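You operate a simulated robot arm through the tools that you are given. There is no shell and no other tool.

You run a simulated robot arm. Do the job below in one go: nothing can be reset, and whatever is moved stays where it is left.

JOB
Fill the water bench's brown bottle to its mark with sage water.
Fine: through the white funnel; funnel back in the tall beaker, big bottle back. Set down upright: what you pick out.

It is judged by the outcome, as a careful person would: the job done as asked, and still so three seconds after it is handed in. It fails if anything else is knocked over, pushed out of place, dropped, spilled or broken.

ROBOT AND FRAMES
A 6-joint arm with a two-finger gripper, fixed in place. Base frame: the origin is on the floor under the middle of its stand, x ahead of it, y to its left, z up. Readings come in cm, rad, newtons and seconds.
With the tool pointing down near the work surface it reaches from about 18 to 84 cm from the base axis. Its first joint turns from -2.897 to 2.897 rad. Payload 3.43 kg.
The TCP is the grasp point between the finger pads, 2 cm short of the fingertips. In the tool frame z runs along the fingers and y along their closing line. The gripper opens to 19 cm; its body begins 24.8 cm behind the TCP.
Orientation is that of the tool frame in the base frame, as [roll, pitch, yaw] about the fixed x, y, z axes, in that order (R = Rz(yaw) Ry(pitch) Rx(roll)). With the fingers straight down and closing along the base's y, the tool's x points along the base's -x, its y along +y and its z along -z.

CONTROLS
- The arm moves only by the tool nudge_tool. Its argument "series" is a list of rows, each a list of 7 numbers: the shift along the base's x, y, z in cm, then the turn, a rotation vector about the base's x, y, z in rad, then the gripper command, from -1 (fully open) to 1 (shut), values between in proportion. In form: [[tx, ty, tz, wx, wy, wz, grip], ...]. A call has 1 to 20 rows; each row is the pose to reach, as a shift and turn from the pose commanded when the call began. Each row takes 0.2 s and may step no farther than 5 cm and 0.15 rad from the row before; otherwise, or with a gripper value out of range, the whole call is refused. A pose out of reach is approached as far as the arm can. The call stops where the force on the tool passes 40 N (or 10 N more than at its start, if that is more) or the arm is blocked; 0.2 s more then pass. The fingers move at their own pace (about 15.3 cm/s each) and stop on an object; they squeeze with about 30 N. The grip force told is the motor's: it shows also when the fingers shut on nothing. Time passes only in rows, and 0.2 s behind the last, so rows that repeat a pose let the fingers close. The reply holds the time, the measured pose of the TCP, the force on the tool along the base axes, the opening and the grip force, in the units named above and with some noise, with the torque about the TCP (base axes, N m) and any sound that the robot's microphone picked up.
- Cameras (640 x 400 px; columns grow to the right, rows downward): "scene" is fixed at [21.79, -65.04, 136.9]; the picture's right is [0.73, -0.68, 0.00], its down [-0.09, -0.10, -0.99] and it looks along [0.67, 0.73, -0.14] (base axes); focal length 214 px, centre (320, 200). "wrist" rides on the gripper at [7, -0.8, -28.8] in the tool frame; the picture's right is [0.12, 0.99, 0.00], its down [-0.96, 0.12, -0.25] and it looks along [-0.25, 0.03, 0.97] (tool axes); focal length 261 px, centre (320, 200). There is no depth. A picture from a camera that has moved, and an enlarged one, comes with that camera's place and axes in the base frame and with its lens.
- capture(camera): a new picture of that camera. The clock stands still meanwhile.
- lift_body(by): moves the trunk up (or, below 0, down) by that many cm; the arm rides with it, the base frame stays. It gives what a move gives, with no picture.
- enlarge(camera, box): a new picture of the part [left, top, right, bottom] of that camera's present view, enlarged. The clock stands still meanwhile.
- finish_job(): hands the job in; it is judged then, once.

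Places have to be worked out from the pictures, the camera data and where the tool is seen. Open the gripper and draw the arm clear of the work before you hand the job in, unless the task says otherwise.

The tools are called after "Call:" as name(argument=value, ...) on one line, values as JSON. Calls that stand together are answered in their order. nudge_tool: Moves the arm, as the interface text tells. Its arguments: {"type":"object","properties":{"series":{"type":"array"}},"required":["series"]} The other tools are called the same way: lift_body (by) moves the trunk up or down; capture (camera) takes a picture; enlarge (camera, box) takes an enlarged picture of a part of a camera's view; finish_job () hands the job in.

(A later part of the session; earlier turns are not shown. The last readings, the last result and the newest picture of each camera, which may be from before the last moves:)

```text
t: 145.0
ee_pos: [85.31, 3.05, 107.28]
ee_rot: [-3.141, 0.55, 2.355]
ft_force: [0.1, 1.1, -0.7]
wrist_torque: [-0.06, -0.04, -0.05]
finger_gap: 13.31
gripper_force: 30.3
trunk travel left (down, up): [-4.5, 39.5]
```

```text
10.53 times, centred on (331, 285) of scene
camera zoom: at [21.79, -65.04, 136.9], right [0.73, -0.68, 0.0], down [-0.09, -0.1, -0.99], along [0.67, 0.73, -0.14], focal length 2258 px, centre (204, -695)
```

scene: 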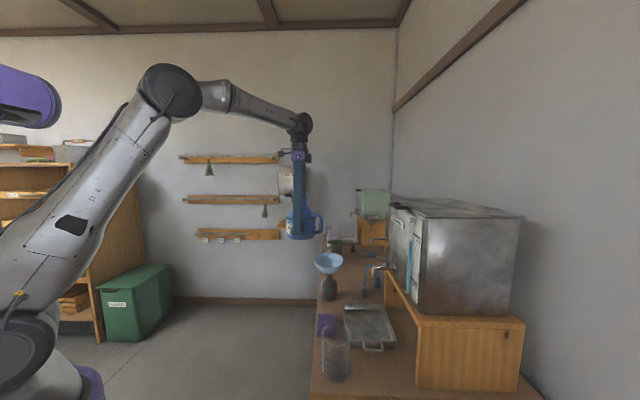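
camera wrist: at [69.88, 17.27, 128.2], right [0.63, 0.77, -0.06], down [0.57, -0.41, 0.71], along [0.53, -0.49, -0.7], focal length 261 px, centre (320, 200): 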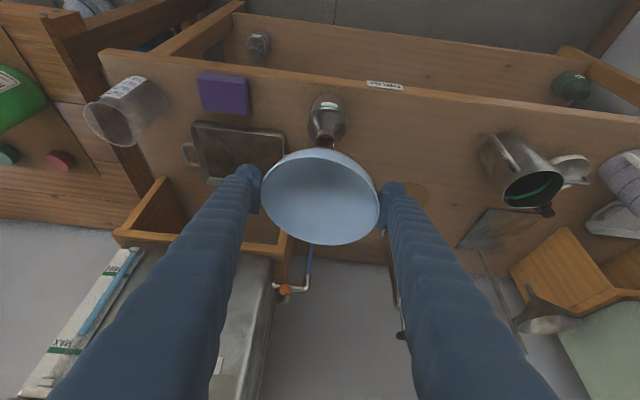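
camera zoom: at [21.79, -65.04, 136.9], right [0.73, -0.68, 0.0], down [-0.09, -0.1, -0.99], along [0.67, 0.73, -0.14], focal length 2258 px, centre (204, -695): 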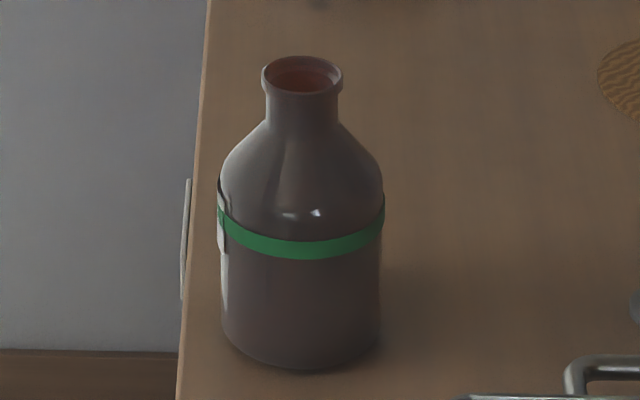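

The ring centre measures 6.1 cm below the lip (spanning 5.7–6.5 cm). I zoom further into the mouth in this second view.

Call:
enlarge(camera="wrist", box=[319, 124, 339, 144])

```text
16.00 times, centred on (329, 134) of wrist
camera zoom: at [69.88, 17.27, 128.2], right [0.63, 0.77, -0.06], down [0.57, -0.41, 0.71], along [0.53, -0.49, -0.7], focal length 4170 px, centre (176, 1256)
```

zoom: 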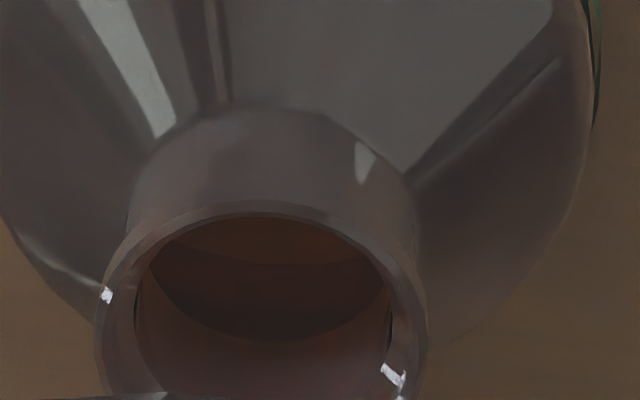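

Two views agree: the level is about 6.75 cm below the lip, so about 0.65 cm (≈22 ml) is missing. I move the funnel back over the bottle to re-seat it for a small top-up.

Call:
nudge_tool(series=[[1.5, -1.5, 0, 0, 0, 0, 1], [3, -3, -1, 0, 0, 0, 1], [3, -3, -4, 0, 0, 0, 1], [3, -3, -6.5, 0, 0, 0, 1], [3, -3, -6.5, 0, 0, 0, 1]])

Call:
enlarge(camera="scene", box=[312, 240, 348, 300])

Call:
enlarge(camera="wrist", box=[240, 60, 400, 260])

```text
t: 146.2
ee_pos: [88.39, -0.21, 100.86]
ee_rot: [3.139, 0.55, 2.355]
ft_force: [0.0, 0.9, -1.3]
wrist_torque: [-0.01, -0.02, 0.0]
finger_gap: 13.32
gripper_force: 29.9
trunk travel left (down, up): [-4.5, 39.5]
```

```text
6.67 times, centred on (330, 270) of scene
camera zoom: at [21.79, -65.04, 136.9], right [0.73, -0.68, 0.0], down [-0.09, -0.1, -0.99], along [0.67, 0.73, -0.14], focal length 1430 px, centre (253, -267)
```

zoom: 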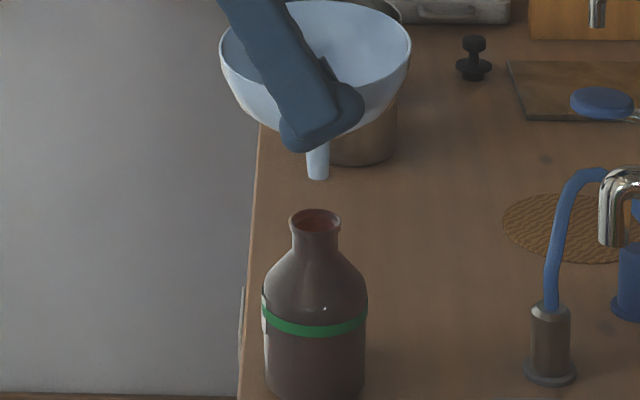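

```text
2.00 times, centred on (320, 160) of wrist
camera zoom: at [72.97, 14.16, 121.88], right [0.63, 0.77, -0.06], down [0.57, -0.41, 0.71], along [0.53, -0.48, -0.7], focal length 521 px, centre (320, 280)
```

zoom: 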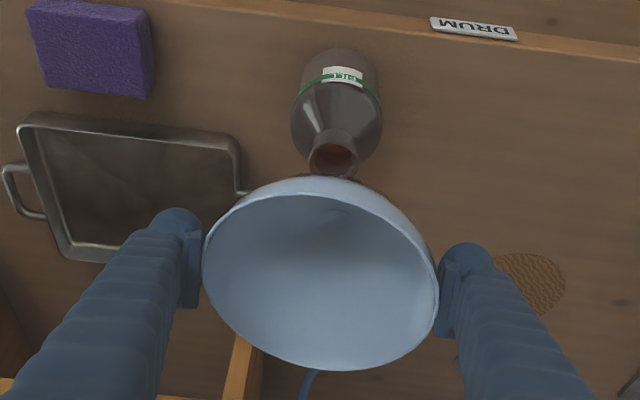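

The stem is aligned laterally but seems slightly too far from the scene camera. I shift it about 0.6 cm nearer and lower to just above the lip, to judge it directly.

Call:
nudge_tool(series=[[-0.4, -0.4, -0.5, 0, 0, 0, 1], [-0.4, -0.4, -1.3, 0, 0, 0, 1], [-0.4, -0.4, -1.9, 0, 0, 0, 1], [-0.4, -0.4, -1.9, 0, 0, 0, 1]])

Call:
enlarge(camera="scene", box=[318, 255, 342, 287])

```text
t: 147.2
ee_pos: [88.01, -0.55, 98.93]
ee_rot: [-3.141, 0.549, 2.357]
ft_force: [-0.4, -0.5, -1.0]
wrist_torque: [-0.03, 0.01, 0.01]
finger_gap: 13.33
gripper_force: 30.5
trunk travel left (down, up): [-4.5, 39.5]
```

```text
12.50 times, centred on (330, 271) of scene
camera zoom: at [21.79, -65.04, 136.9], right [0.73, -0.68, 0.0], down [-0.09, -0.1, -0.99], along [0.67, 0.73, -0.14], focal length 2681 px, centre (195, -688)
```

zoom: 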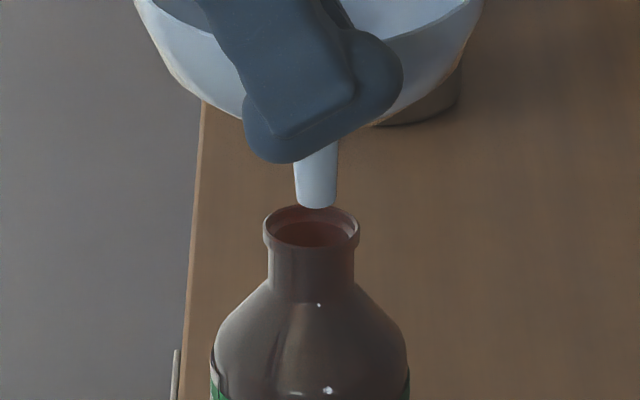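

The relation of tip to lip now matches the first successful insertion. I nudge it slightly left and lower 1.5 cm, then check that the stem is inside.

Call:
nudge_tool(series=[[-0.1, 0.1, -0.4, 0, 0, 0, 1], [-0.1, 0.1, -0.8, 0, 0, 0, 1], [-0.1, 0.1, -1.2, 0, 0, 0, 1], [-0.1, 0.1, -1.6, 0, 0, 0, 1], [-0.1, 0.1, -1.6, 0, 0, 0, 1]])

Call:
enlarge(camera="scene", box=[318, 255, 342, 287])

```text
t: 148.4
ee_pos: [87.77, -0.51, 97.47]
ee_rot: [-3.141, 0.55, 2.355]
ft_force: [-0.4, -0.2, -0.2]
wrist_torque: [-0.01, 0.02, -0.03]
finger_gap: 13.3
gripper_force: 30.3
trunk travel left (down, up): [-4.5, 39.5]
```

```text
12.50 times, centred on (330, 271) of scene
camera zoom: at [21.79, -65.04, 136.9], right [0.73, -0.68, 0.0], down [-0.09, -0.1, -0.99], along [0.67, 0.73, -0.14], focal length 2681 px, centre (195, -688)
```

zoom: 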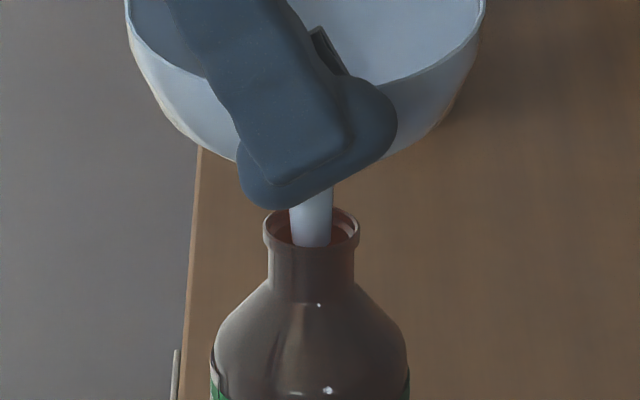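

The stem is inside the neck. I continue lowering gently toward the seat.

Call:
nudge_tool(series=[[0, 0, -0.5, 0, 0, 0, 1], [0, 0, -1, 0, 0, 0, 1], [0, 0, -1.5, 0, 0, 0, 1], [0, 0, -1.5, 0, 0, 0, 1]])

Call:
nudge_tool(series=[[0, 0, -0.3, 0, 0, 0, 1], [0, 0, -0.5, 0, 0, 0, 1], [0, 0, -0.5, 0, 0, 0, 1]])

Call:
enlarge(camera="scene", box=[312, 250, 348, 310])

```text
t: 149.4
ee_pos: [87.77, -0.39, 95.9]
ee_rot: [-3.141, 0.55, 2.357]
ft_force: [0.0, 0.5, -0.1]
wrist_torque: [-0.06, -0.01, 0.01]
finger_gap: 13.27
gripper_force: 30.3
trunk travel left (down, up): [-4.5, 39.5]
```

```text
t: 150.2
ee_pos: [87.73, -0.33, 95.35]
ee_rot: [3.141, 0.551, 2.356]
ft_force: [-0.6, 0.0, -0.1]
wrist_torque: [0.01, 0.02, -0.01]
finger_gap: 13.28
gripper_force: 29.7
trunk travel left (down, up): [-4.5, 39.5]
```

```text
6.67 times, centred on (330, 280) of scene
camera zoom: at [21.79, -65.04, 136.9], right [0.73, -0.68, 0.0], down [-0.09, -0.1, -0.99], along [0.67, 0.73, -0.14], focal length 1430 px, centre (253, -333)
```

zoom: 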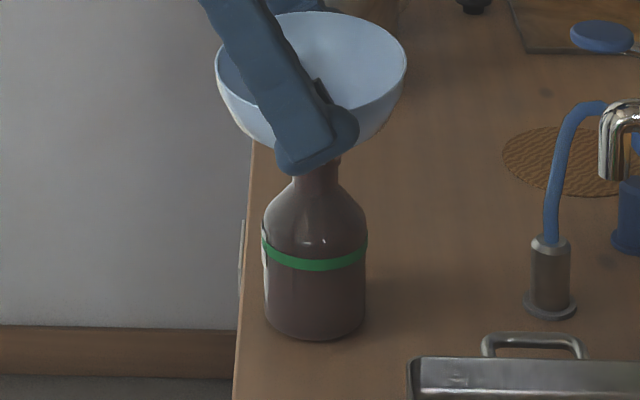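

Close to the seat; I lower in 0.2 cm steps until the force shows contact.

Call:
nudge_tool(series=[[0, 0, -0.25, 0, 0, 0, 1], [0, 0, -0.25, 0, 0, 0, 1]])

Call:
nudge_tool(series=[[0, 0, -0.25, 0, 0, 0, 1], [0, 0, -0.25, 0, 0, 0, 1]])

Call:
nudge_tool(series=[[0, 0, -0.2, 0, 0, 0, 1], [0, 0, -0.2, 0, 0, 0, 1]])

```text
t: 150.8
ee_pos: [87.89, -0.39, 95.12]
ee_rot: [3.141, 0.548, 2.357]
ft_force: [-0.9, -0.4, -1.0]
wrist_torque: [0.0, 0.0, 0.05]
finger_gap: 13.29
gripper_force: 30.7
trunk travel left (down, up): [-4.5, 39.5]
```

```text
t: 151.4
ee_pos: [87.82, -0.45, 95.04]
ee_rot: [3.137, 0.552, 2.355]
ft_force: [1.8, 0.2, 13.6]
wrist_torque: [0.04, 0.02, -0.03]
finger_gap: 13.29
gripper_force: 29.7
trunk travel left (down, up): [-4.5, 39.5]
```

```text
t: 152.0
ee_pos: [87.88, -0.43, 95.04]
ee_rot: [3.138, 0.553, 2.354]
ft_force: [4.5, 0.4, 29.1]
wrist_torque: [0.1, 0.04, -0.03]
finger_gap: 13.29
gripper_force: 30.2
trunk travel left (down, up): [-4.5, 39.5]
```

It is seated at z≈95.04, but pressing too hard now (29 N). I back off the press and release gently.

Call:
nudge_tool(series=[[0, 0, 0.35, 0, 0, 0, 1], [0, 0, 0.4, 0, 0, 0, 1]])

Call:
nudge_tool(series=[[0, 0, 0, 0, 0, 0, -0.44], [0, 0, 0, 0, 0, 0, -0.5], [0, 0, 0, 0, 0, 0, -0.6], [0, 0, 0, 0, 0, 0, -0.8], [0, 0, 0, 0, 0, 0, -1]])

Call:
enlarge(camera="scene", box=[302, 240, 358, 310])

Call:
enlarge(camera="wrist", box=[240, 60, 400, 260])

```text
t: 152.6
ee_pos: [87.7, -0.43, 95.06]
ee_rot: [3.141, 0.548, 2.355]
ft_force: [2.6, 1.0, 13.1]
wrist_torque: [0.0, 0.0, 0.0]
finger_gap: 13.28
gripper_force: 29.8
trunk travel left (down, up): [-4.5, 39.5]
```

```text
t: 153.8
ee_pos: [87.97, -0.42, 95.18]
ee_rot: [3.141, 0.551, 2.358]
ft_force: [-0.6, -0.5, -0.1]
wrist_torque: [-0.04, 0.03, 0.0]
finger_gap: 19.01
gripper_force: 0.2
trunk travel left (down, up): [-4.5, 39.5]
```

```text
5.71 times, centred on (330, 275) of scene
camera zoom: at [21.79, -65.04, 136.9], right [0.73, -0.68, 0.0], down [-0.09, -0.1, -0.99], along [0.67, 0.73, -0.14], focal length 1226 px, centre (263, -229)
```

zoom: 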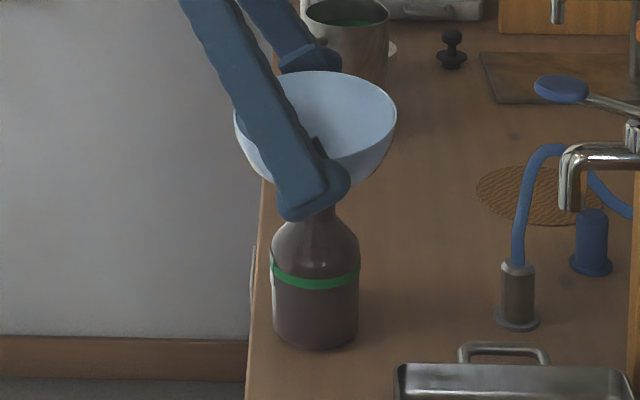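

```text
2.00 times, centred on (320, 160) of wrist
camera zoom: at [72.46, 13.9, 116.01], right [0.63, 0.77, -0.06], down [0.57, -0.41, 0.71], along [0.53, -0.48, -0.7], focal length 521 px, centre (320, 280)
```

zoom: 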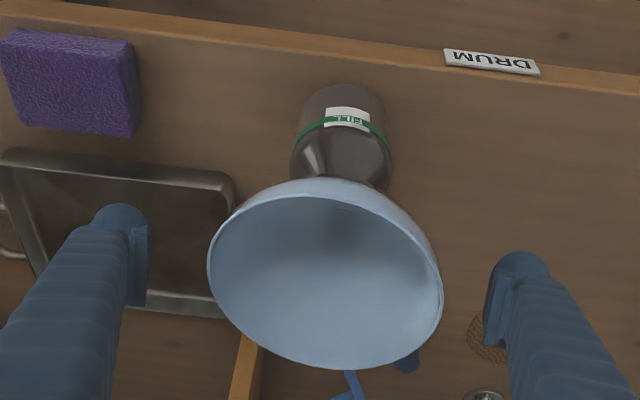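

The funnel is seated again and the bottle hasn't moved. I withdraw and go back to the jug for the small top-up.

Call:
nudge_tool(series=[[-0.6, 0.6, 1.3, 0, 0, 0, -1], [-1.5, 1.5, 3.5, 0, 0, 0, -1], [-3, 3, 7, 0, 0, 0, -1], [-4.5, 4.5, 10.5, 0, 0, 0, -1], [-6, 6, 14, 0, 0, 0, -1], [-7.5, 7.5, 17.2, 0, 0, 0, -1], [-8.5, 7.5, 19, 0.097, 0.097, 0, -1], [-9.5, 7.5, 21, 0.194, 0.194, 0, -1], [-10.5, 7.5, 23, 0.291, 0.291, 0, -1], [-11.5, 7.5, 25.5, 0.389, 0.389, 0, -1]])

Call:
enlarge(camera="scene", box=[302, 240, 358, 310])

Call:
nudge_tool(series=[[-2.6, -3.9, 0, 0, 0, -0.08, -1], [-5.3, -7.8, 0, 0, 0, -0.16, -1], [-8, -11.7, 0, 0, 0, -0.24, -1], [-10.7, -15.6, 0, 0, 0, -0.32, -1], [-13.4, -19.5, 0, 0, 0, -0.4, -1], [-16.1, -23.5, 0, 0, 0, -0.48, -1], [-18.8, -27.5, 0, 0, 0, -0.56, -1], [-21.5, -31.5, 0, 0, 0, -0.64, -1], [-24.2, -35.4, 0, 0, 0, -0.72, -1], [-26.9, -39.3, 0, 0, 0, -0.8, -1], [-29.6, -43.2, 0, 0, 0, -0.88, -1], [-32.3, -47.1, 0, 0, 0, -0.96, -1], [-35, -51.1, 0, 0, 0, -1.04, -1], [-37.7, -55.1, 0, 0, 0, -1.12, -1], [-40.4, -59, 0, 0, 0, -1.2, -1], [-43.1, -63, 0, 0, 0, -1.28, -1], [-45.8, -66.9, 0, 0, 0, -1.36, -1], [-48.3, -70.8, 0, 0, 0, -1.44, -1], [-50.8, -74.7, 0, 0, 0, -1.52, -1], [-52.8, -78, 0, 0, 0, -1.571, -1]])

Call:
capture(camera="wrist")

```text
t: 156.0
ee_pos: [76.49, 7.06, 120.6]
ee_rot: [-3.141, -0.004, 2.355]
ft_force: [0.4, 0.7, -0.1]
wrist_torque: [-0.08, 0.05, -0.01]
finger_gap: 18.99
gripper_force: 0.1
trunk travel left (down, up): [-4.5, 39.5]
```

```text
5.71 times, centred on (330, 275) of scene
camera zoom: at [21.79, -65.04, 136.9], right [0.73, -0.68, 0.0], down [-0.09, -0.1, -0.99], along [0.67, 0.73, -0.14], focal length 1226 px, centre (263, -229)
```

zoom: 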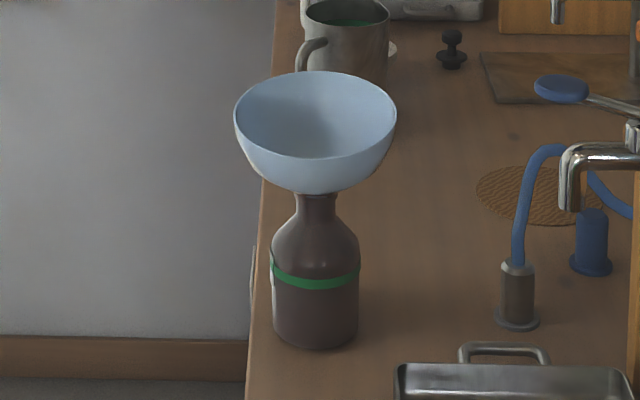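

```text
t: 160.2
ee_pos: [23.67, -70.96, 120.6]
ee_rot: [3.141, -0.002, 0.785]
ft_force: [-0.1, -0.1, -0.3]
wrist_torque: [-0.01, -0.02, 0.02]
finger_gap: 19.01
gripper_force: 0.1
trunk travel left (down, up): [-4.5, 39.5]
```

```text
taken
camera wrist: at [28.1, -65.36, 149.45], right [0.78, -0.62, 0.0], down [-0.6, -0.76, 0.25], along [-0.15, -0.19, -0.97], focal length 261 px, centre (320, 200)
```

wrist: 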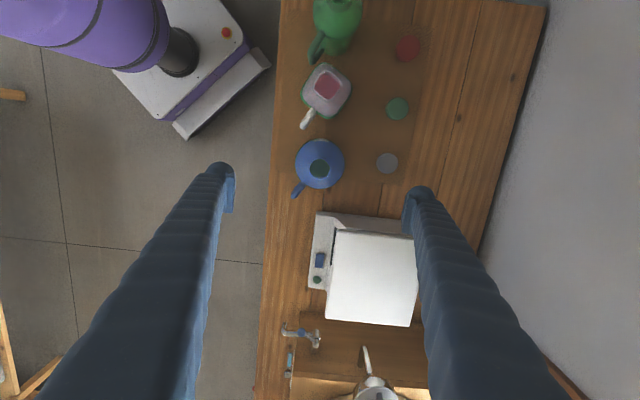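

Above the jug, centred as before. I descend, grip at the same height, and lift.

Call:
nudge_tool(series=[[0, 0, -5, 0, 0, 0, -1], [0, 0, -10, 0, 0, 0, -1], [0, 0, -15, 0, 0, 0, -1], [0, 0, -20, 0, 0, 0, -1], [0, 0, -25, 0, 0, 0, -1], [0, 0, -30, 0, 0, 0, -1], [0, 0, -35, 0, 0, 0, -1], [0, 0, -39, 0, 0, 0, -1], [0, 0, -40.1, 0, 0, 0, -1], [0, 0, -40.1, 0, 0, 0, -0.6], [0, 0, -40.1, 0, 0, 0, -0.48], [0, 0, -40.1, 0, 0, 0, -0.4], [0, 0, -40.1, 0, 0, 0, -0.34], [0, 0, -40.1, 0, 0, 0, 1], [0, 0, -40.1, 0, 0, 0, 1]])

Call:
nudge_tool(series=[[0, 0, 0.5, 0, 0, 0, 1], [0, 0, 1.5, 0, 0, 0, 1], [0, 0, 3.5, 0, 0, 0, 1], [0, 0, 6.5, 0, 0, 0, 1], [0, 0, 10, 0, 0, 0, 1], [0, 0, 14, 0, 0, 0, 1], [0, 0, 18, 0, 0, 0, 1], [0, 0, 22, 0, 0, 0, 1], [0, 0, 26, 0, 0, 0, 1], [0, 0, 29.5, 0, 0, 0, 1], [0, 0, 31.5, 0, 0, 0, 1], [0, 0, 32.5, 0, 0, 0, 1], [0, 0, 32.5, 0, 0, 0, 1]])

Call:
capture(camera="wrist")

```text
t: 163.4
ee_pos: [23.41, -71.19, 80.51]
ee_rot: [-3.141, -0.001, 0.783]
ft_force: [0.1, -0.4, -0.1]
wrist_torque: [-0.04, -0.05, 0.06]
finger_gap: 13.02
gripper_force: 30.1
trunk travel left (down, up): [-4.5, 39.5]
```

```text
t: 166.2
ee_pos: [23.61, -71.13, 113.04]
ee_rot: [3.141, 0.0, 0.783]
ft_force: [0.0, -0.2, -4.6]
wrist_torque: [-0.02, 0.01, 0.0]
finger_gap: 13.02
gripper_force: 29.9
trunk travel left (down, up): [-4.5, 39.5]
```

```text
taken
camera wrist: at [27.95, -65.44, 141.94], right [0.79, -0.62, 0.0], down [-0.6, -0.76, 0.25], along [-0.15, -0.19, -0.97], focal length 261 px, centre (320, 200)
```

wrist: 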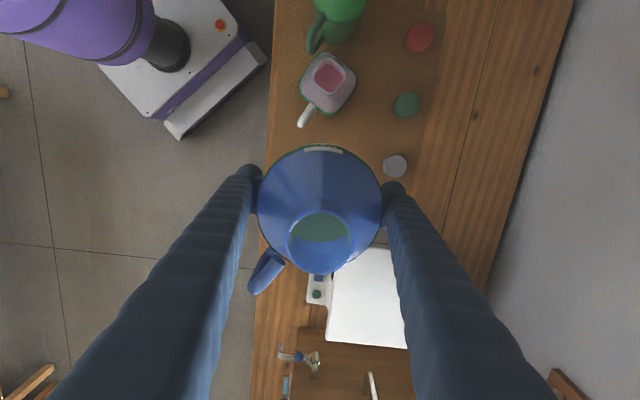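

Jug lifted. I carry it to the bottle along the same path as before.

Call:
nudge_tool(series=[[0.6, 0.9, 0, 0, 0, 0.03, 1], [1.8, 2.6, 0, 0, 0, 0.08, 1], [3.6, 5.2, 0, 0, 0, 0.16, 1], [5.6, 8.1, 0, 0, 0, 0.24, 1], [7.6, 11.1, 0, 0, 0, 0.33, 1], [9.6, 14, 0, 0, 0, 0.42, 1], [11.6, 17, 0, 0, 0, 0.51, 1], [13.7, 20, 0, 0, 0, 0.6, 1], [15.8, 23, 0, 0, 0, 0.69, 1], [17.9, 26.1, 0, 0, 0, 0.78, 1], [20, 29.2, 0, 0, 0, 0.87, 1], [22.1, 32.3, 0, 0, 0, 0.96, 1], [24.2, 35.3, 0, 0, 0, 1.05, 1], [26.3, 38.4, 0, 0, 0, 1.14, 1], [28.4, 41.5, 0, 0, 0, 1.23, 1], [30.5, 44.5, 0, 0, 0, 1.32, 1], [32.6, 47.6, 0, 0, 0, 1.41, 1], [34.7, 50.7, 0, 0, 0, 1.5, 1], [36.8, 53.7, 0, 0, 0, 1.55, 1], [38.6, 56.4, 0, 0, 0, 1.571, 1]])

Call:
nudge_tool(series=[[1.5, 2.2, 0, 0, 0, 0, 1], [3.5, 5, 0, 0, 0, 0, 1], [5.5, 8, 0, 0, 0, 0, 1], [7.5, 11, 0, 0, 0, 0, 1], [9.5, 14, 0, 0, 0, 0, 1], [11.3, 16.7, 0, 0, 0, 0, 1], [12.7, 18.7, 0, 0, 0, 0, 1], [14, 20.4, 0, 0, 0, 0, 1], [14, 20.4, 0, 0, 0, 0, 1]])

Call:
enlarge(camera="wrist", box=[285, 205, 355, 275])

```text
t: 170.4
ee_pos: [62.42, -14.31, 112.95]
ee_rot: [-3.141, -0.001, 2.357]
ft_force: [0.7, -0.4, -4.6]
wrist_torque: [0.01, 0.01, 0.0]
finger_gap: 12.97
gripper_force: 30.0
trunk travel left (down, up): [-4.5, 39.5]
```

```text
t: 172.4
ee_pos: [76.39, 5.94, 113.14]
ee_rot: [-3.141, -0.001, 2.357]
ft_force: [0.2, 0.7, -4.5]
wrist_torque: [-0.01, 0.07, 0.03]
finger_gap: 13.01
gripper_force: 30.1
trunk travel left (down, up): [-4.5, 39.5]
```

```text
5.71 times, centred on (320, 240) of wrist
camera zoom: at [70.83, 10.39, 141.91], right [0.62, 0.79, 0.0], down [0.76, -0.6, 0.25], along [0.19, -0.15, -0.97], focal length 1489 px, centre (320, -29)
```

zoom: 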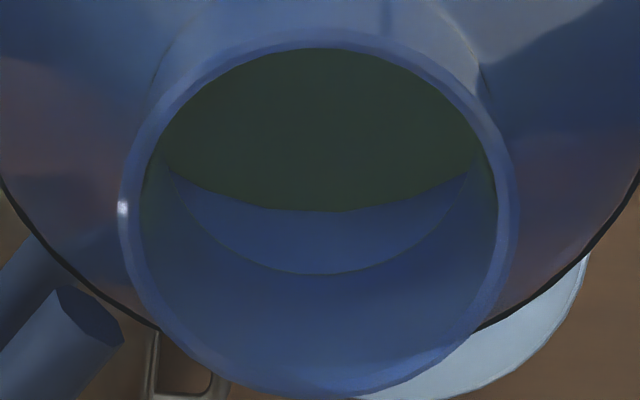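

The level inside matches what was left. I tilt toward the pouring pose again, stopping at 84° where no flow is expected.

Call:
nudge_tool(series=[[1.4, -0.9, 0, -0.06, -0.06, 0, 1], [3.2, -2.1, 0, -0.135, -0.135, 0, 1], [5, -3.4, 0, -0.21, -0.21, 0, 1], [6.8, -4.6, 0, -0.285, -0.285, 0, 1], [8.6, -5.8, 0, -0.36, -0.36, 0, 1], [10.4, -7, -0.5, -0.435, -0.435, 0, 1], [12.2, -8.3, -1, -0.51, -0.51, 0, 1], [14, -9.5, -1.7, -0.585, -0.585, 0, 1], [15.8, -10.7, -2.4, -0.66, -0.66, 0, 1], [17.4, -12, -3.2, -0.735, -0.735, 0, 1], [18.7, -13, -4, -0.81, -0.81, 0, 1], [19.6, -13.7, -5, -0.87, -0.87, 0, 1], [20.2, -14.2, -6, -0.9256, -0.9256, 0, 1], [20.2, -14.2, -7.5, -0.98, -0.98, 0, 1], [20.2, -14.2, -8.9, -1.0394, -1.0394, 0, 1], [20.2, -14.2, -8.9, -1.0394, -1.0394, 0, 1]])

Call:
enlarge(camera="scene", box=[310, 220, 360, 300])

```text
t: 175.8
ee_pos: [96.48, -8.31, 104.12]
ee_rot: [-3.141, 1.469, 2.358]
ft_force: [0.6, -0.8, -5.0]
wrist_torque: [-0.08, -0.09, -0.09]
finger_gap: 13.01
gripper_force: 29.7
trunk travel left (down, up): [-4.5, 39.5]
```

```text
5.00 times, centred on (335, 260) of scene
camera zoom: at [21.79, -65.04, 136.9], right [0.73, -0.68, 0.0], down [-0.09, -0.1, -0.99], along [0.67, 0.73, -0.14], focal length 1072 px, centre (245, -100)
```

zoom: 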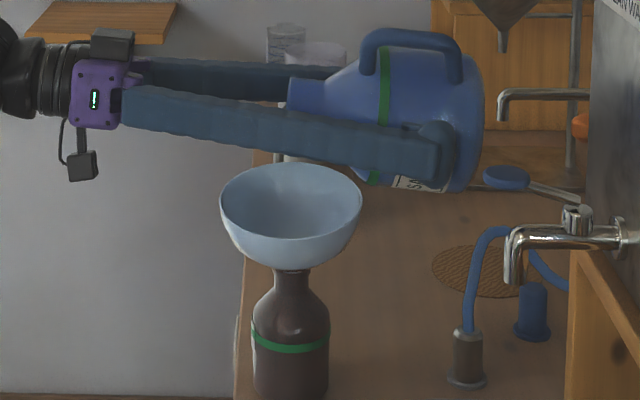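

Same pose as before. I go to about 90.3° and check for the first trickle.

Call:
nudge_tool(series=[[0, 0, 0.4, -0.03, -0.03, 0, 1], [0, 0, 0.7, -0.055, -0.055, 0, 1], [0, 0, 0.9, -0.075, -0.075, 0, 1], [0, 0, 0.9, -0.075, -0.075, 0, 1]])

Call:
enlarge(camera="wrist", box=[220, 0, 480, 300])

```text
t: 176.8
ee_pos: [96.37, -8.49, 104.96]
ee_rot: [0.008, 1.567, -0.774]
ft_force: [0.3, -0.3, -3.5]
wrist_torque: [-0.05, -0.03, -0.02]
finger_gap: 13.01
gripper_force: 29.5
trunk travel left (down, up): [-4.5, 39.5]
```

```text
1.33 times, centred on (350, 150) of wrist
camera zoom: at [75.49, 11.3, 97.88], right [0.7, 0.7, -0.12], down [-0.1, 0.26, 0.96], along [0.71, -0.66, 0.25], focal length 348 px, centre (280, 267)
```

zoom: 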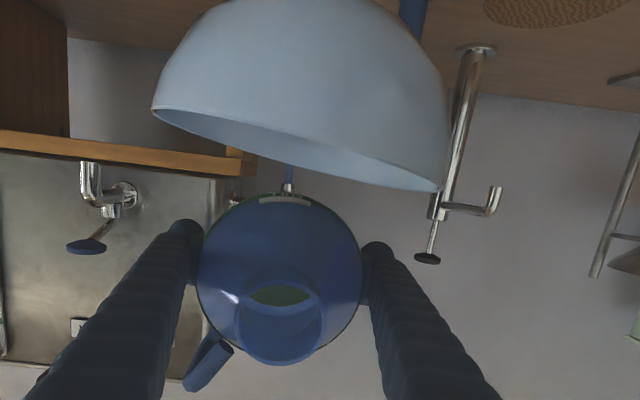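

No flow at 90°. I step by about 0.7° and look again.

Call:
nudge_tool(series=[[0, 0, 0.15, -0.009, -0.009, 0, 1], [0, 0, 0.15, -0.009, -0.009, 0, 1]])

Call:
enlarge(camera="wrist", box=[220, 0, 480, 300])

Call:
nudge_tool(series=[[0, 0, 0.15, -0.009, -0.009, 0, 1], [0, 0, 0.15, -0.009, -0.009, 0, 1]])

Call:
enlarge(camera="wrist", box=[220, 0, 480, 300])

```text
t: 177.4
ee_pos: [96.46, -8.43, 105.18]
ee_rot: [0.003, 1.551, -0.783]
ft_force: [-0.3, -0.6, -3.8]
wrist_torque: [-0.09, -0.05, -0.02]
finger_gap: 13.0
gripper_force: 30.1
trunk travel left (down, up): [-4.5, 39.5]
```

```text
1.33 times, centred on (350, 150) of wrist
camera zoom: at [75.6, 11.3, 97.67], right [0.7, 0.7, -0.12], down [-0.11, 0.27, 0.96], along [0.7, -0.66, 0.26], focal length 348 px, centre (280, 267)
```

zoom: 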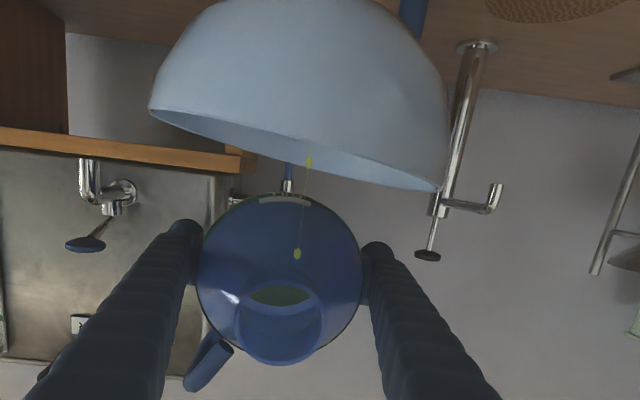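

```text
t: 178.0
ee_pos: [96.42, -8.42, 105.17]
ee_rot: [0.004, 1.541, -0.78]
ft_force: [-0.4, -0.4, -4.0]
wrist_torque: [-0.03, -0.03, 0.02]
finger_gap: 13.02
gripper_force: 30.0
trunk travel left (down, up): [-4.5, 39.5]
```

```text
1.33 times, centred on (350, 150) of wrist
camera zoom: at [75.66, 11.21, 97.41], right [0.7, 0.7, -0.12], down [-0.11, 0.28, 0.95], along [0.7, -0.66, 0.27], focal length 348 px, centre (280, 267)
```

zoom: 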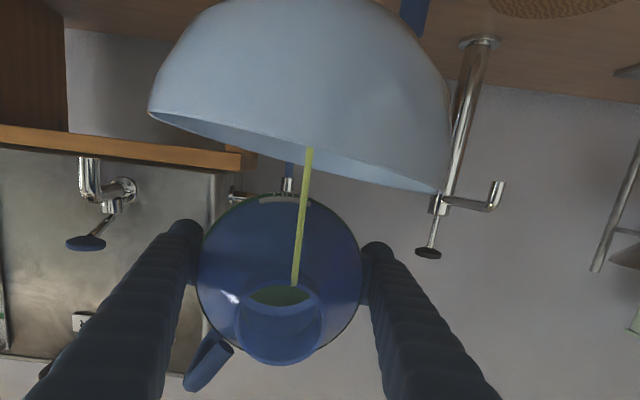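

Drips began at 91.1° and a thin stream at 91.7°. I hold here about a second and see how it decays.

Call:
nudge_tool(series=[[0, 0, 0, 0, 0, 0, 1], [0, 0, 0, 0, 0, 0, 1], [0, 0, 0, 0, 0, 0, 1], [0, 0, 0, 0, 0, 0, 1]])

Call:
enlarge(camera="wrist", box=[220, 0, 480, 300])

Call:
enlarge(camera="scene", box=[310, 220, 360, 300])

```text
t: 179.0
ee_pos: [96.32, -8.48, 105.2]
ee_rot: [0.004, 1.541, -0.779]
ft_force: [0.8, 0.1, -4.2]
wrist_torque: [-0.02, -0.04, 0.01]
finger_gap: 13.0
gripper_force: 30.1
trunk travel left (down, up): [-4.5, 39.5]
```

```text
1.33 times, centred on (350, 150) of wrist
camera zoom: at [75.66, 11.21, 97.42], right [0.7, 0.7, -0.12], down [-0.11, 0.28, 0.95], along [0.7, -0.66, 0.27], focal length 348 px, centre (280, 267)
```

zoom: 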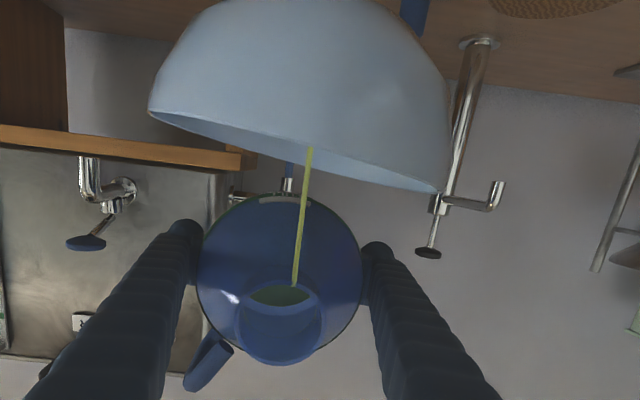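

```text
5.00 times, centred on (335, 260) of scene
camera zoom: at [21.79, -65.04, 136.9], right [0.73, -0.68, 0.0], down [-0.09, -0.1, -0.99], along [0.67, 0.73, -0.14], focal length 1072 px, centre (245, -100)
```

zoom: 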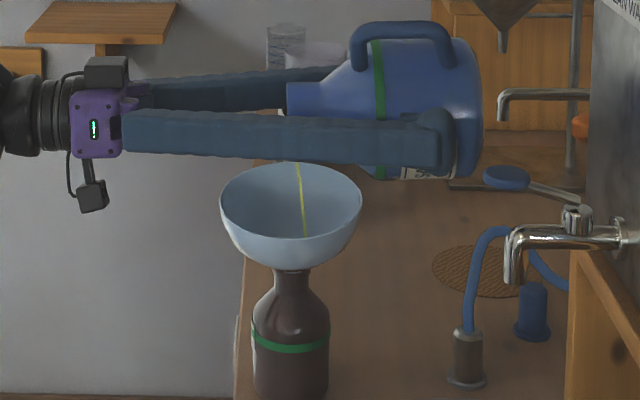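

The stream is thinning nicely. I keep holding until it nearly stops.

Call:
nudge_tool(series=[[0, 0, 0, 0, 0, 0, 1], [0, 0, 0, 0, 0, 0, 1], [0, 0, 0, 0, 0, 0, 1], [0, 0, 0, 0, 0, 0, 1], [0, 0, 0, 0, 0, 0, 1]])

Call:
enlarge(camera="wrist", box=[220, 0, 480, 300])

Call:
nudge_tool(series=[[0, 0, 0, 0, 0, 0, 1], [0, 0, 0, 0, 0, 0, 1], [0, 0, 0, 0, 0, 0, 1], [0, 0, 0, 0, 0, 0, 1], [0, 0, 0, 0, 0, 0, 1]])

Call:
enlarge(camera="wrist", box=[220, 0, 480, 300])

```text
t: 180.2
ee_pos: [96.4, -8.37, 105.22]
ee_rot: [0.005, 1.54, -0.781]
ft_force: [-1.1, 0.7, -4.4]
wrist_torque: [-0.02, -0.06, -0.01]
finger_gap: 13.01
gripper_force: 29.7
trunk travel left (down, up): [-4.5, 39.5]
```

```text
1.33 times, centred on (350, 150) of wrist
camera zoom: at [75.65, 11.21, 97.42], right [0.7, 0.7, -0.12], down [-0.11, 0.28, 0.95], along [0.7, -0.66, 0.27], focal length 348 px, centre (280, 267)
```

zoom: 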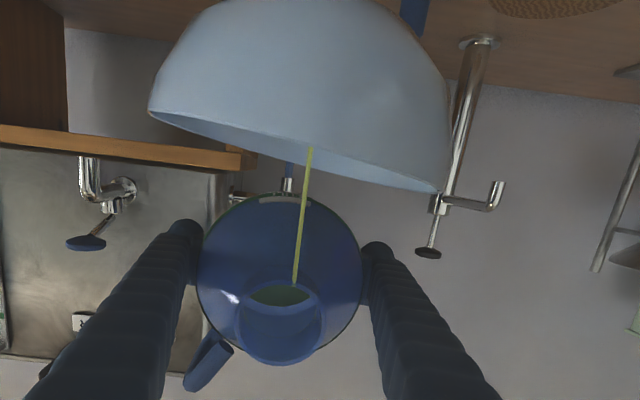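

```text
t: 181.4
ee_pos: [96.47, -8.41, 105.27]
ee_rot: [0.004, 1.541, -0.782]
ft_force: [0.3, -0.1, -4.0]
wrist_torque: [-0.02, -0.02, -0.01]
finger_gap: 13.0
gripper_force: 30.0
trunk travel left (down, up): [-4.5, 39.5]
```

```text
1.33 times, centred on (350, 150) of wrist
camera zoom: at [75.65, 11.21, 97.42], right [0.7, 0.7, -0.12], down [-0.11, 0.28, 0.95], along [0.7, -0.66, 0.27], focal length 348 px, centre (280, 267)
```

zoom: 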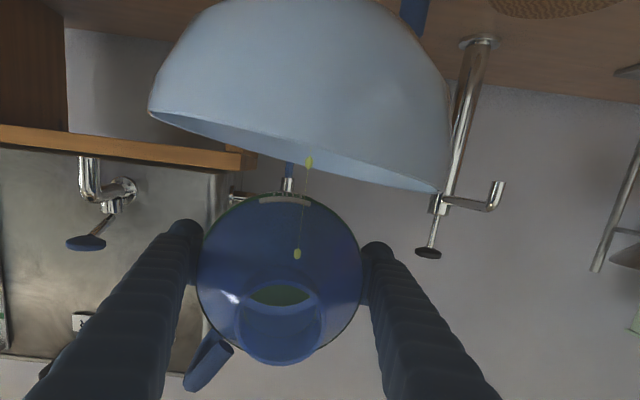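

It is back to slow drips, so about 16–20 ml was added. I add a final 0.15° for a few millilitres and wait for it to settle.

Call:
nudge_tool(series=[[0, 0, 0.03, -0.0019, -0.0019, 0, 1], [0, 0, 0.03, -0.0019, -0.0019, 0, 1], [0, 0, 0.03, -0.0019, -0.0019, 0, 1], [0, 0, 0.03, -0.0019, -0.0019, 0, 1], [0, 0, 0.03, -0.0019, -0.0019, 0, 1], [0, 0, 0.03, -0.0019, -0.0019, 0, 1]])

Call:
enlarge(camera="wrist", box=[220, 0, 480, 300])

```text
t: 182.8
ee_pos: [96.45, -8.25, 105.27]
ee_rot: [0.003, 1.538, -0.783]
ft_force: [1.0, 0.1, -4.7]
wrist_torque: [-0.03, -0.04, -0.01]
finger_gap: 12.99
gripper_force: 30.0
trunk travel left (down, up): [-4.5, 39.5]
```

```text
1.33 times, centred on (350, 150) of wrist
camera zoom: at [75.67, 11.19, 97.42], right [0.7, 0.7, -0.12], down [-0.12, 0.28, 0.95], along [0.7, -0.66, 0.28], focal length 348 px, centre (280, 267)
```

zoom: 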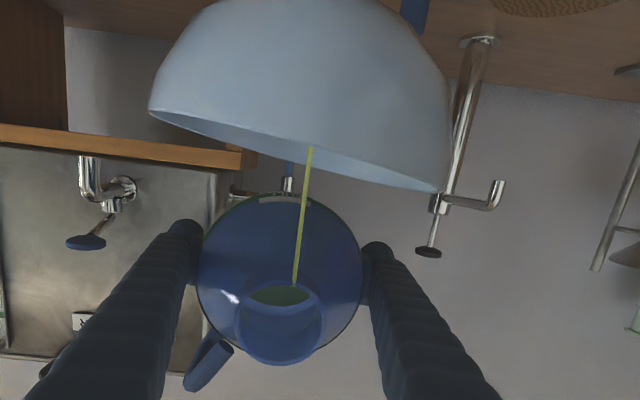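

A few more millilitres went in. I tilt back now to stop, then bring the jug upright, staying over the funnel until the dripping has ended.

Call:
nudge_tool(series=[[0, 0, -0.5, 0.05, 0.05, 0, 1], [0, 0, -1.0, 0.1, 0.1, 0, 1], [0, 0, -1.0, 0.1, 0.1, 0, 1], [0, 0, -1.0, 0.1, 0.1, 0, 1]])

Call:
enlarge(camera="scene", box=[310, 220, 360, 300])

Call:
enlarge(camera="wrist", box=[220, 0, 480, 300])

```text
t: 183.8
ee_pos: [96.47, -8.34, 104.32]
ee_rot: [3.139, 1.461, 2.354]
ft_force: [-0.2, -0.1, -4.0]
wrist_torque: [-0.04, -0.07, -0.01]
finger_gap: 13.02
gripper_force: 29.6
trunk travel left (down, up): [-4.5, 39.5]
```

```text
5.00 times, centred on (335, 260) of scene
camera zoom: at [21.79, -65.04, 136.9], right [0.73, -0.68, 0.0], down [-0.09, -0.1, -0.99], along [0.67, 0.73, -0.14], focal length 1072 px, centre (245, -100)
```

zoom: 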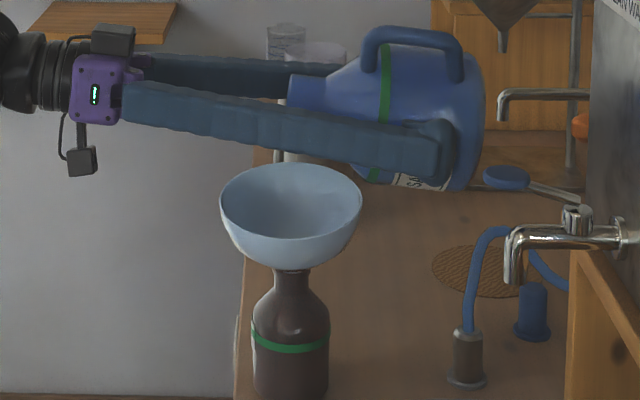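

```text
1.33 times, centred on (350, 150) of wrist
camera zoom: at [75.08, 11.86, 100.54], right [0.69, 0.71, -0.12], down [-0.02, 0.18, 0.98], along [0.72, -0.68, 0.14], focal length 348 px, centre (280, 267)
```

zoom: 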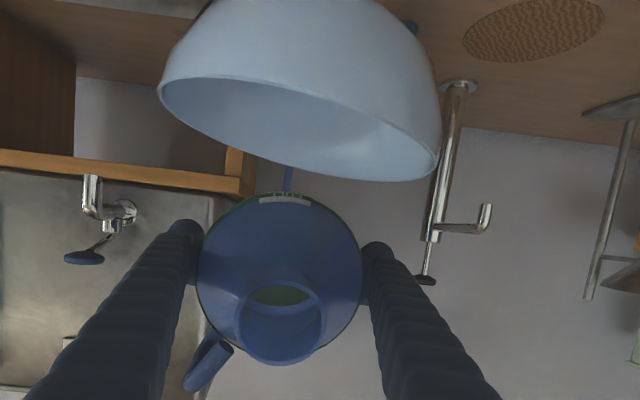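

No flow, and the funnel is draining. I bring the jug upright and carry it back.

Call:
nudge_tool(series=[[0, 0, 1.5, 0.05, 0.05, 0, 1], [-0.8, 0.5, 3.5, 0.12, 0.12, 0, 1], [-2, 1.4, 5, 0.2, 0.2, 0, 1], [-3.6, 2.5, 6, 0.28, 0.28, 0, 1], [-5.4, 3.7, 6.8, 0.36, 0.36, 0, 1], [-7.2, 4.9, 7.4, 0.44, 0.44, 0, 1], [-9, 6.1, 7.9, 0.52, 0.52, 0, 1], [-10.8, 7.4, 8.3, 0.6, 0.6, 0, 1], [-12.6, 8.6, 8.6, 0.68, 0.68, 0, 1], [-14.4, 9.8, 8.8, 0.76, 0.76, 0, 1], [-16.2, 11.1, 8.8, 0.84, 0.84, 0, 1], [-18, 12.3, 8.8, 0.92, 0.92, 0, 1], [-19.4, 13.2, 8.8, 1.0, 1.0, 0, 1], [-20.3, 14.0, 8.8, 1.0331, 1.0331, 0, 1], [-20.3, 14.0, 8.8, 1.0331, 1.0331, 0, 1]])

Call:
nudge_tool(series=[[-0.6, -0.9, 0, 0, 0, -0.02, 1], [-1.8, -2.6, 0, 0, 0, -0.06, 1], [-3.6, -5.2, 0, 0, 0, -0.12, 1], [-5.6, -8.2, 0, 0, 0, -0.18, 1], [-7.7, -11.3, 0, 0, 0, -0.25, 1], [-9.9, -14.5, 0, 0, 0, -0.32, 1], [-12.2, -17.8, 0, 0, 0, -0.39, 1], [-14.5, -21.2, 0, 0, 0, -0.46, 1], [-16.8, -24.6, 0, 0, 0, -0.53, 1], [-19.1, -27.9, 0, 0, 0, -0.6, 1], [-21.4, -31.3, 0, 0, 0, -0.67, 1], [-23.7, -34.7, 0, 0, 0, -0.74, 1], [-26, -38, 0, 0, 0, -0.81, 1], [-28.3, -41.4, 0, 0, 0, -0.88, 1], [-30.6, -44.7, 0, 0, 0, -0.95, 1], [-32.9, -48, 0, 0, 0, -1.02, 1], [-35.2, -51.4, 0, 0, 0, -1.09, 1], [-37.5, -54.8, 0, 0, 0, -1.16, 1], [-39.8, -58.2, 0, 0, 0, -1.23, 1], [-42, -61.4, 0, 0, 0, -1.3, 1]])

Call:
nudge_tool(series=[[-2.2, -3.2, 0, 0, 0, -0.07, 1], [-4.4, -6.4, 0, 0, 0, -0.14, 1], [-6.5, -9.5, 0, 0, 0, -0.2, 1], [-8.3, -12.1, 0, 0, 0, -0.24, 1], [-9.6, -14, 0, 0, 0, -0.265, 1], [-10.5, -15.3, 0, 0, 0, -0.27, 1], [-10.5, -15.3, 0, 0, 0, -0.27, 1], [-10.5, -15.3, 0, 0, 0, -0.27, 1]])

Call:
capture(camera="wrist")

```text
t: 187.0
ee_pos: [76.15, 5.8, 113.08]
ee_rot: [-3.141, 0.002, 2.357]
ft_force: [0.6, -1.0, -3.2]
wrist_torque: [0.06, -0.02, -0.02]
finger_gap: 12.99
gripper_force: 29.8
trunk travel left (down, up): [-4.5, 39.5]
```

```text
t: 191.2
ee_pos: [33.91, -55.88, 113.25]
ee_rot: [-3.141, 0.001, 1.054]
ft_force: [-0.3, 0.1, -3.8]
wrist_torque: [-0.06, -0.01, -0.01]
finger_gap: 13.0
gripper_force: 30.1
trunk travel left (down, up): [-4.5, 39.5]
```

```text
t: 193.0
ee_pos: [23.52, -71.08, 113.16]
ee_rot: [-3.141, 0.001, 0.784]
ft_force: [-0.3, 1.2, -3.5]
wrist_torque: [-0.03, -0.01, -0.01]
finger_gap: 13.0
gripper_force: 30.0
trunk travel left (down, up): [-4.5, 39.5]
```

```text
taken
camera wrist: at [27.91, -65.43, 142.07], right [0.79, -0.62, 0.0], down [-0.6, -0.76, 0.25], along [-0.15, -0.2, -0.97], focal length 261 px, centre (320, 200)
```

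wrist: 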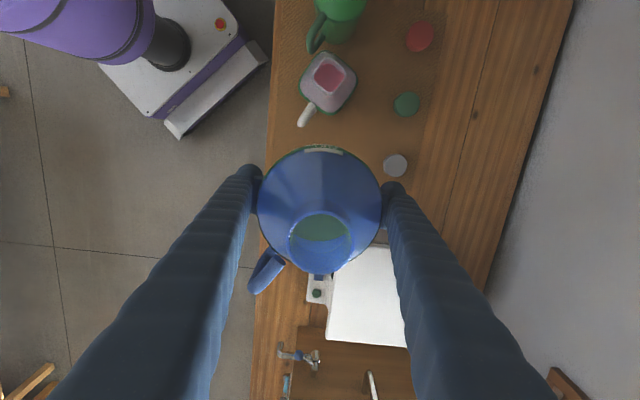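

Above the jug's spot. I lower it, slowing near the mat.

Call:
nudge_tool(series=[[0.05, 0.05, -3, 0, 0, 0, 1], [0.1, 0.05, -7, 0, 0, 0, 1], [0.1, 0.05, -11, 0, 0, 0, 1], [0.1, 0.05, -15, 0, 0, 0, 1], [0.1, 0.05, -19, 0, 0, 0, 1], [0.1, 0.05, -23, 0, 0, 0, 1], [0.1, 0.05, -27, 0, 0, 0, 1], [0.1, 0.05, -30, 0, 0, 0, 1], [0.1, 0.05, -31.3, 0, 0, 0, 1], [0.1, 0.05, -31.8, 0, 0, 0, 1], [0.1, 0.05, -31.8, 0, 0, 0, 1]])

Call:
nudge_tool(series=[[0, 0, -0.2, 0, 0, 0, 1], [0, 0, -0.2, 0, 0, 0, 1]])

Call:
nudge_tool(series=[[0, 0, -0.2, 0, 0, 0, 1], [0, 0, -0.2, 0, 0, 0, 1]])

```text
t: 195.4
ee_pos: [23.56, -71.07, 81.33]
ee_rot: [-3.142, 0.002, 0.785]
ft_force: [0.0, 0.2, -3.8]
wrist_torque: [0.03, -0.09, -0.01]
finger_gap: 13.02
gripper_force: 29.9
trunk travel left (down, up): [-4.5, 39.5]
```

```text
t: 196.0
ee_pos: [23.47, -71.08, 81.12]
ee_rot: [3.142, 0.0, 0.786]
ft_force: [1.1, 0.1, -3.9]
wrist_torque: [0.0, -0.01, 0.0]
finger_gap: 13.03
gripper_force: 30.0
trunk travel left (down, up): [-4.5, 39.5]
```

```text
t: 196.6
ee_pos: [23.5, -71.03, 80.92]
ee_rot: [3.141, 0.001, 0.784]
ft_force: [0.5, 0.0, -4.3]
wrist_torque: [0.01, -0.01, -0.01]
finger_gap: 13.03
gripper_force: 30.6
trunk travel left (down, up): [-4.5, 39.5]
```

Not touching yet; two more small steps down.

Call:
nudge_tool(series=[[0, 0, -0.15, 0, 0, 0, 1], [0, 0, -0.15, 0, 0, 0, 1]])

Call:
nudge_tool(series=[[0, 0, -0.15, 0, 0, 0, 1], [0, 0, -0.15, 0, 0, 0, 1]])

```text
t: 197.2
ee_pos: [23.55, -71.1, 80.87]
ee_rot: [3.141, 0.002, 0.787]
ft_force: [-0.2, 0.4, -3.3]
wrist_torque: [0.03, 0.0, 0.01]
finger_gap: 13.03
gripper_force: 30.2
trunk travel left (down, up): [-4.5, 39.5]
```

```text
t: 197.8
ee_pos: [23.64, -71.0, 80.73]
ee_rot: [-3.14, 0.002, 0.786]
ft_force: [-1.4, 0.1, -3.0]
wrist_torque: [-0.04, -0.01, -0.05]
finger_gap: 13.05
gripper_force: 30.5
trunk travel left (down, up): [-4.5, 39.5]
```

Call:
nudge_tool(series=[[0, 0, -0.15, 0, 0, 0, 1], [0, 0, -0.15, 0, 0, 0, 1]])

Call:
nudge_tool(series=[[0, 0, -0.1, 0, 0, 0, 1], [0, 0, -0.1, 0, 0, 0, 1]])

```text
t: 198.4
ee_pos: [23.54, -71.13, 80.66]
ee_rot: [3.14, 0.002, 0.787]
ft_force: [-0.3, 5.4, 14.0]
wrist_torque: [-0.61, -0.57, 0.09]
finger_gap: 13.01
gripper_force: 29.7
trunk travel left (down, up): [-4.5, 39.5]
```

```text
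t: 199.0
ee_pos: [23.63, -71.01, 80.56]
ee_rot: [3.138, 0.003, 0.785]
ft_force: [-1.9, 4.9, 31.9]
wrist_torque: [-0.05, 0.09, -0.08]
finger_gap: 13.01
gripper_force: 29.6
trunk travel left (down, up): [-4.5, 39.5]
```

The jug is down and now pressed too hard. I ease up, then open and rise away.

Call:
nudge_tool(series=[[0, 0, 0.15, 0, 0, 0, 1], [0, 0, 0.2, 0, 0, 0, 1]])

Call:
nudge_tool(series=[[0, 0, 0, 0, 0, 0, -0.4], [0, 0, 0, 0, 0, 0, -0.5], [0, 0, 0, 0, 0, 0, -0.75], [0, 0, 0, 0, 0, 0, -1], [0, 0, 5, 0, 0, 0, -1], [0, 0, 10, 0, 0, 0, -1], [0, 0, 15, 0, 0, 0, -1], [0, 0, 20, 0, 0, 0, -1], [0, 0, 25, 0, 0, 0, -1], [0, 0, 30, 0, 0, 0, -1], [0, 0, 35, 0, 0, 0, -1], [0, 0, 40, 0, 0, 0, -1]])

Call:
capture(camera="wrist")

Call:
enlarge(camera="wrist", box=[270, 40, 440, 240])

```text
t: 199.6
ee_pos: [23.7, -71.04, 80.74]
ee_rot: [3.139, 0.001, 0.786]
ft_force: [0.5, -2.6, 12.3]
wrist_torque: [-0.84, -0.42, 0.02]
finger_gap: 13.01
gripper_force: 30.4
trunk travel left (down, up): [-4.5, 39.5]
```

```text
t: 202.2
ee_pos: [23.8, -71.06, 120.52]
ee_rot: [-3.14, 0.003, 0.785]
ft_force: [-0.1, 0.3, 0.5]
wrist_torque: [0.05, 0.05, 0.0]
finger_gap: 18.99
gripper_force: 0.0
trunk travel left (down, up): [-4.5, 39.5]
```

```text
taken
camera wrist: at [28.06, -65.39, 149.35], right [0.79, -0.62, 0.0], down [-0.6, -0.76, 0.25], along [-0.15, -0.19, -0.97], focal length 261 px, centre (320, 200)
```

wrist: 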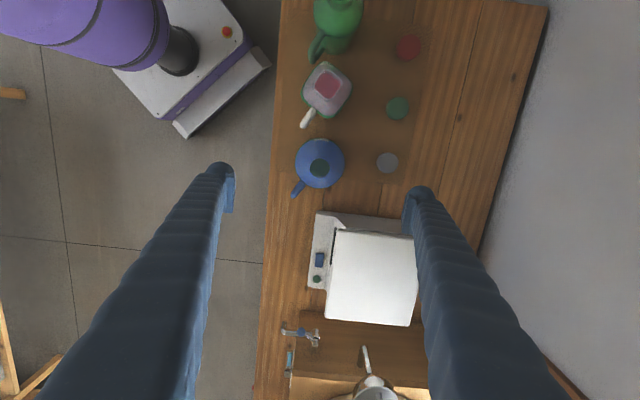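

```text
2.00 times, centred on (355, 140) of wrist
camera zoom: at [28.06, -65.39, 149.35], right [0.79, -0.62, 0.0], down [-0.6, -0.76, 0.25], along [-0.15, -0.19, -0.97], focal length 521 px, centre (250, 320)
```

zoom: 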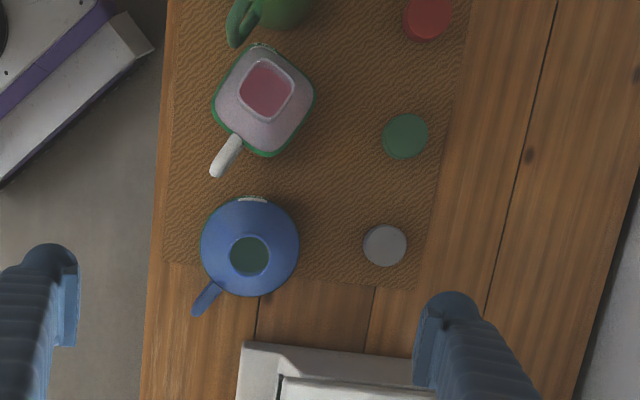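

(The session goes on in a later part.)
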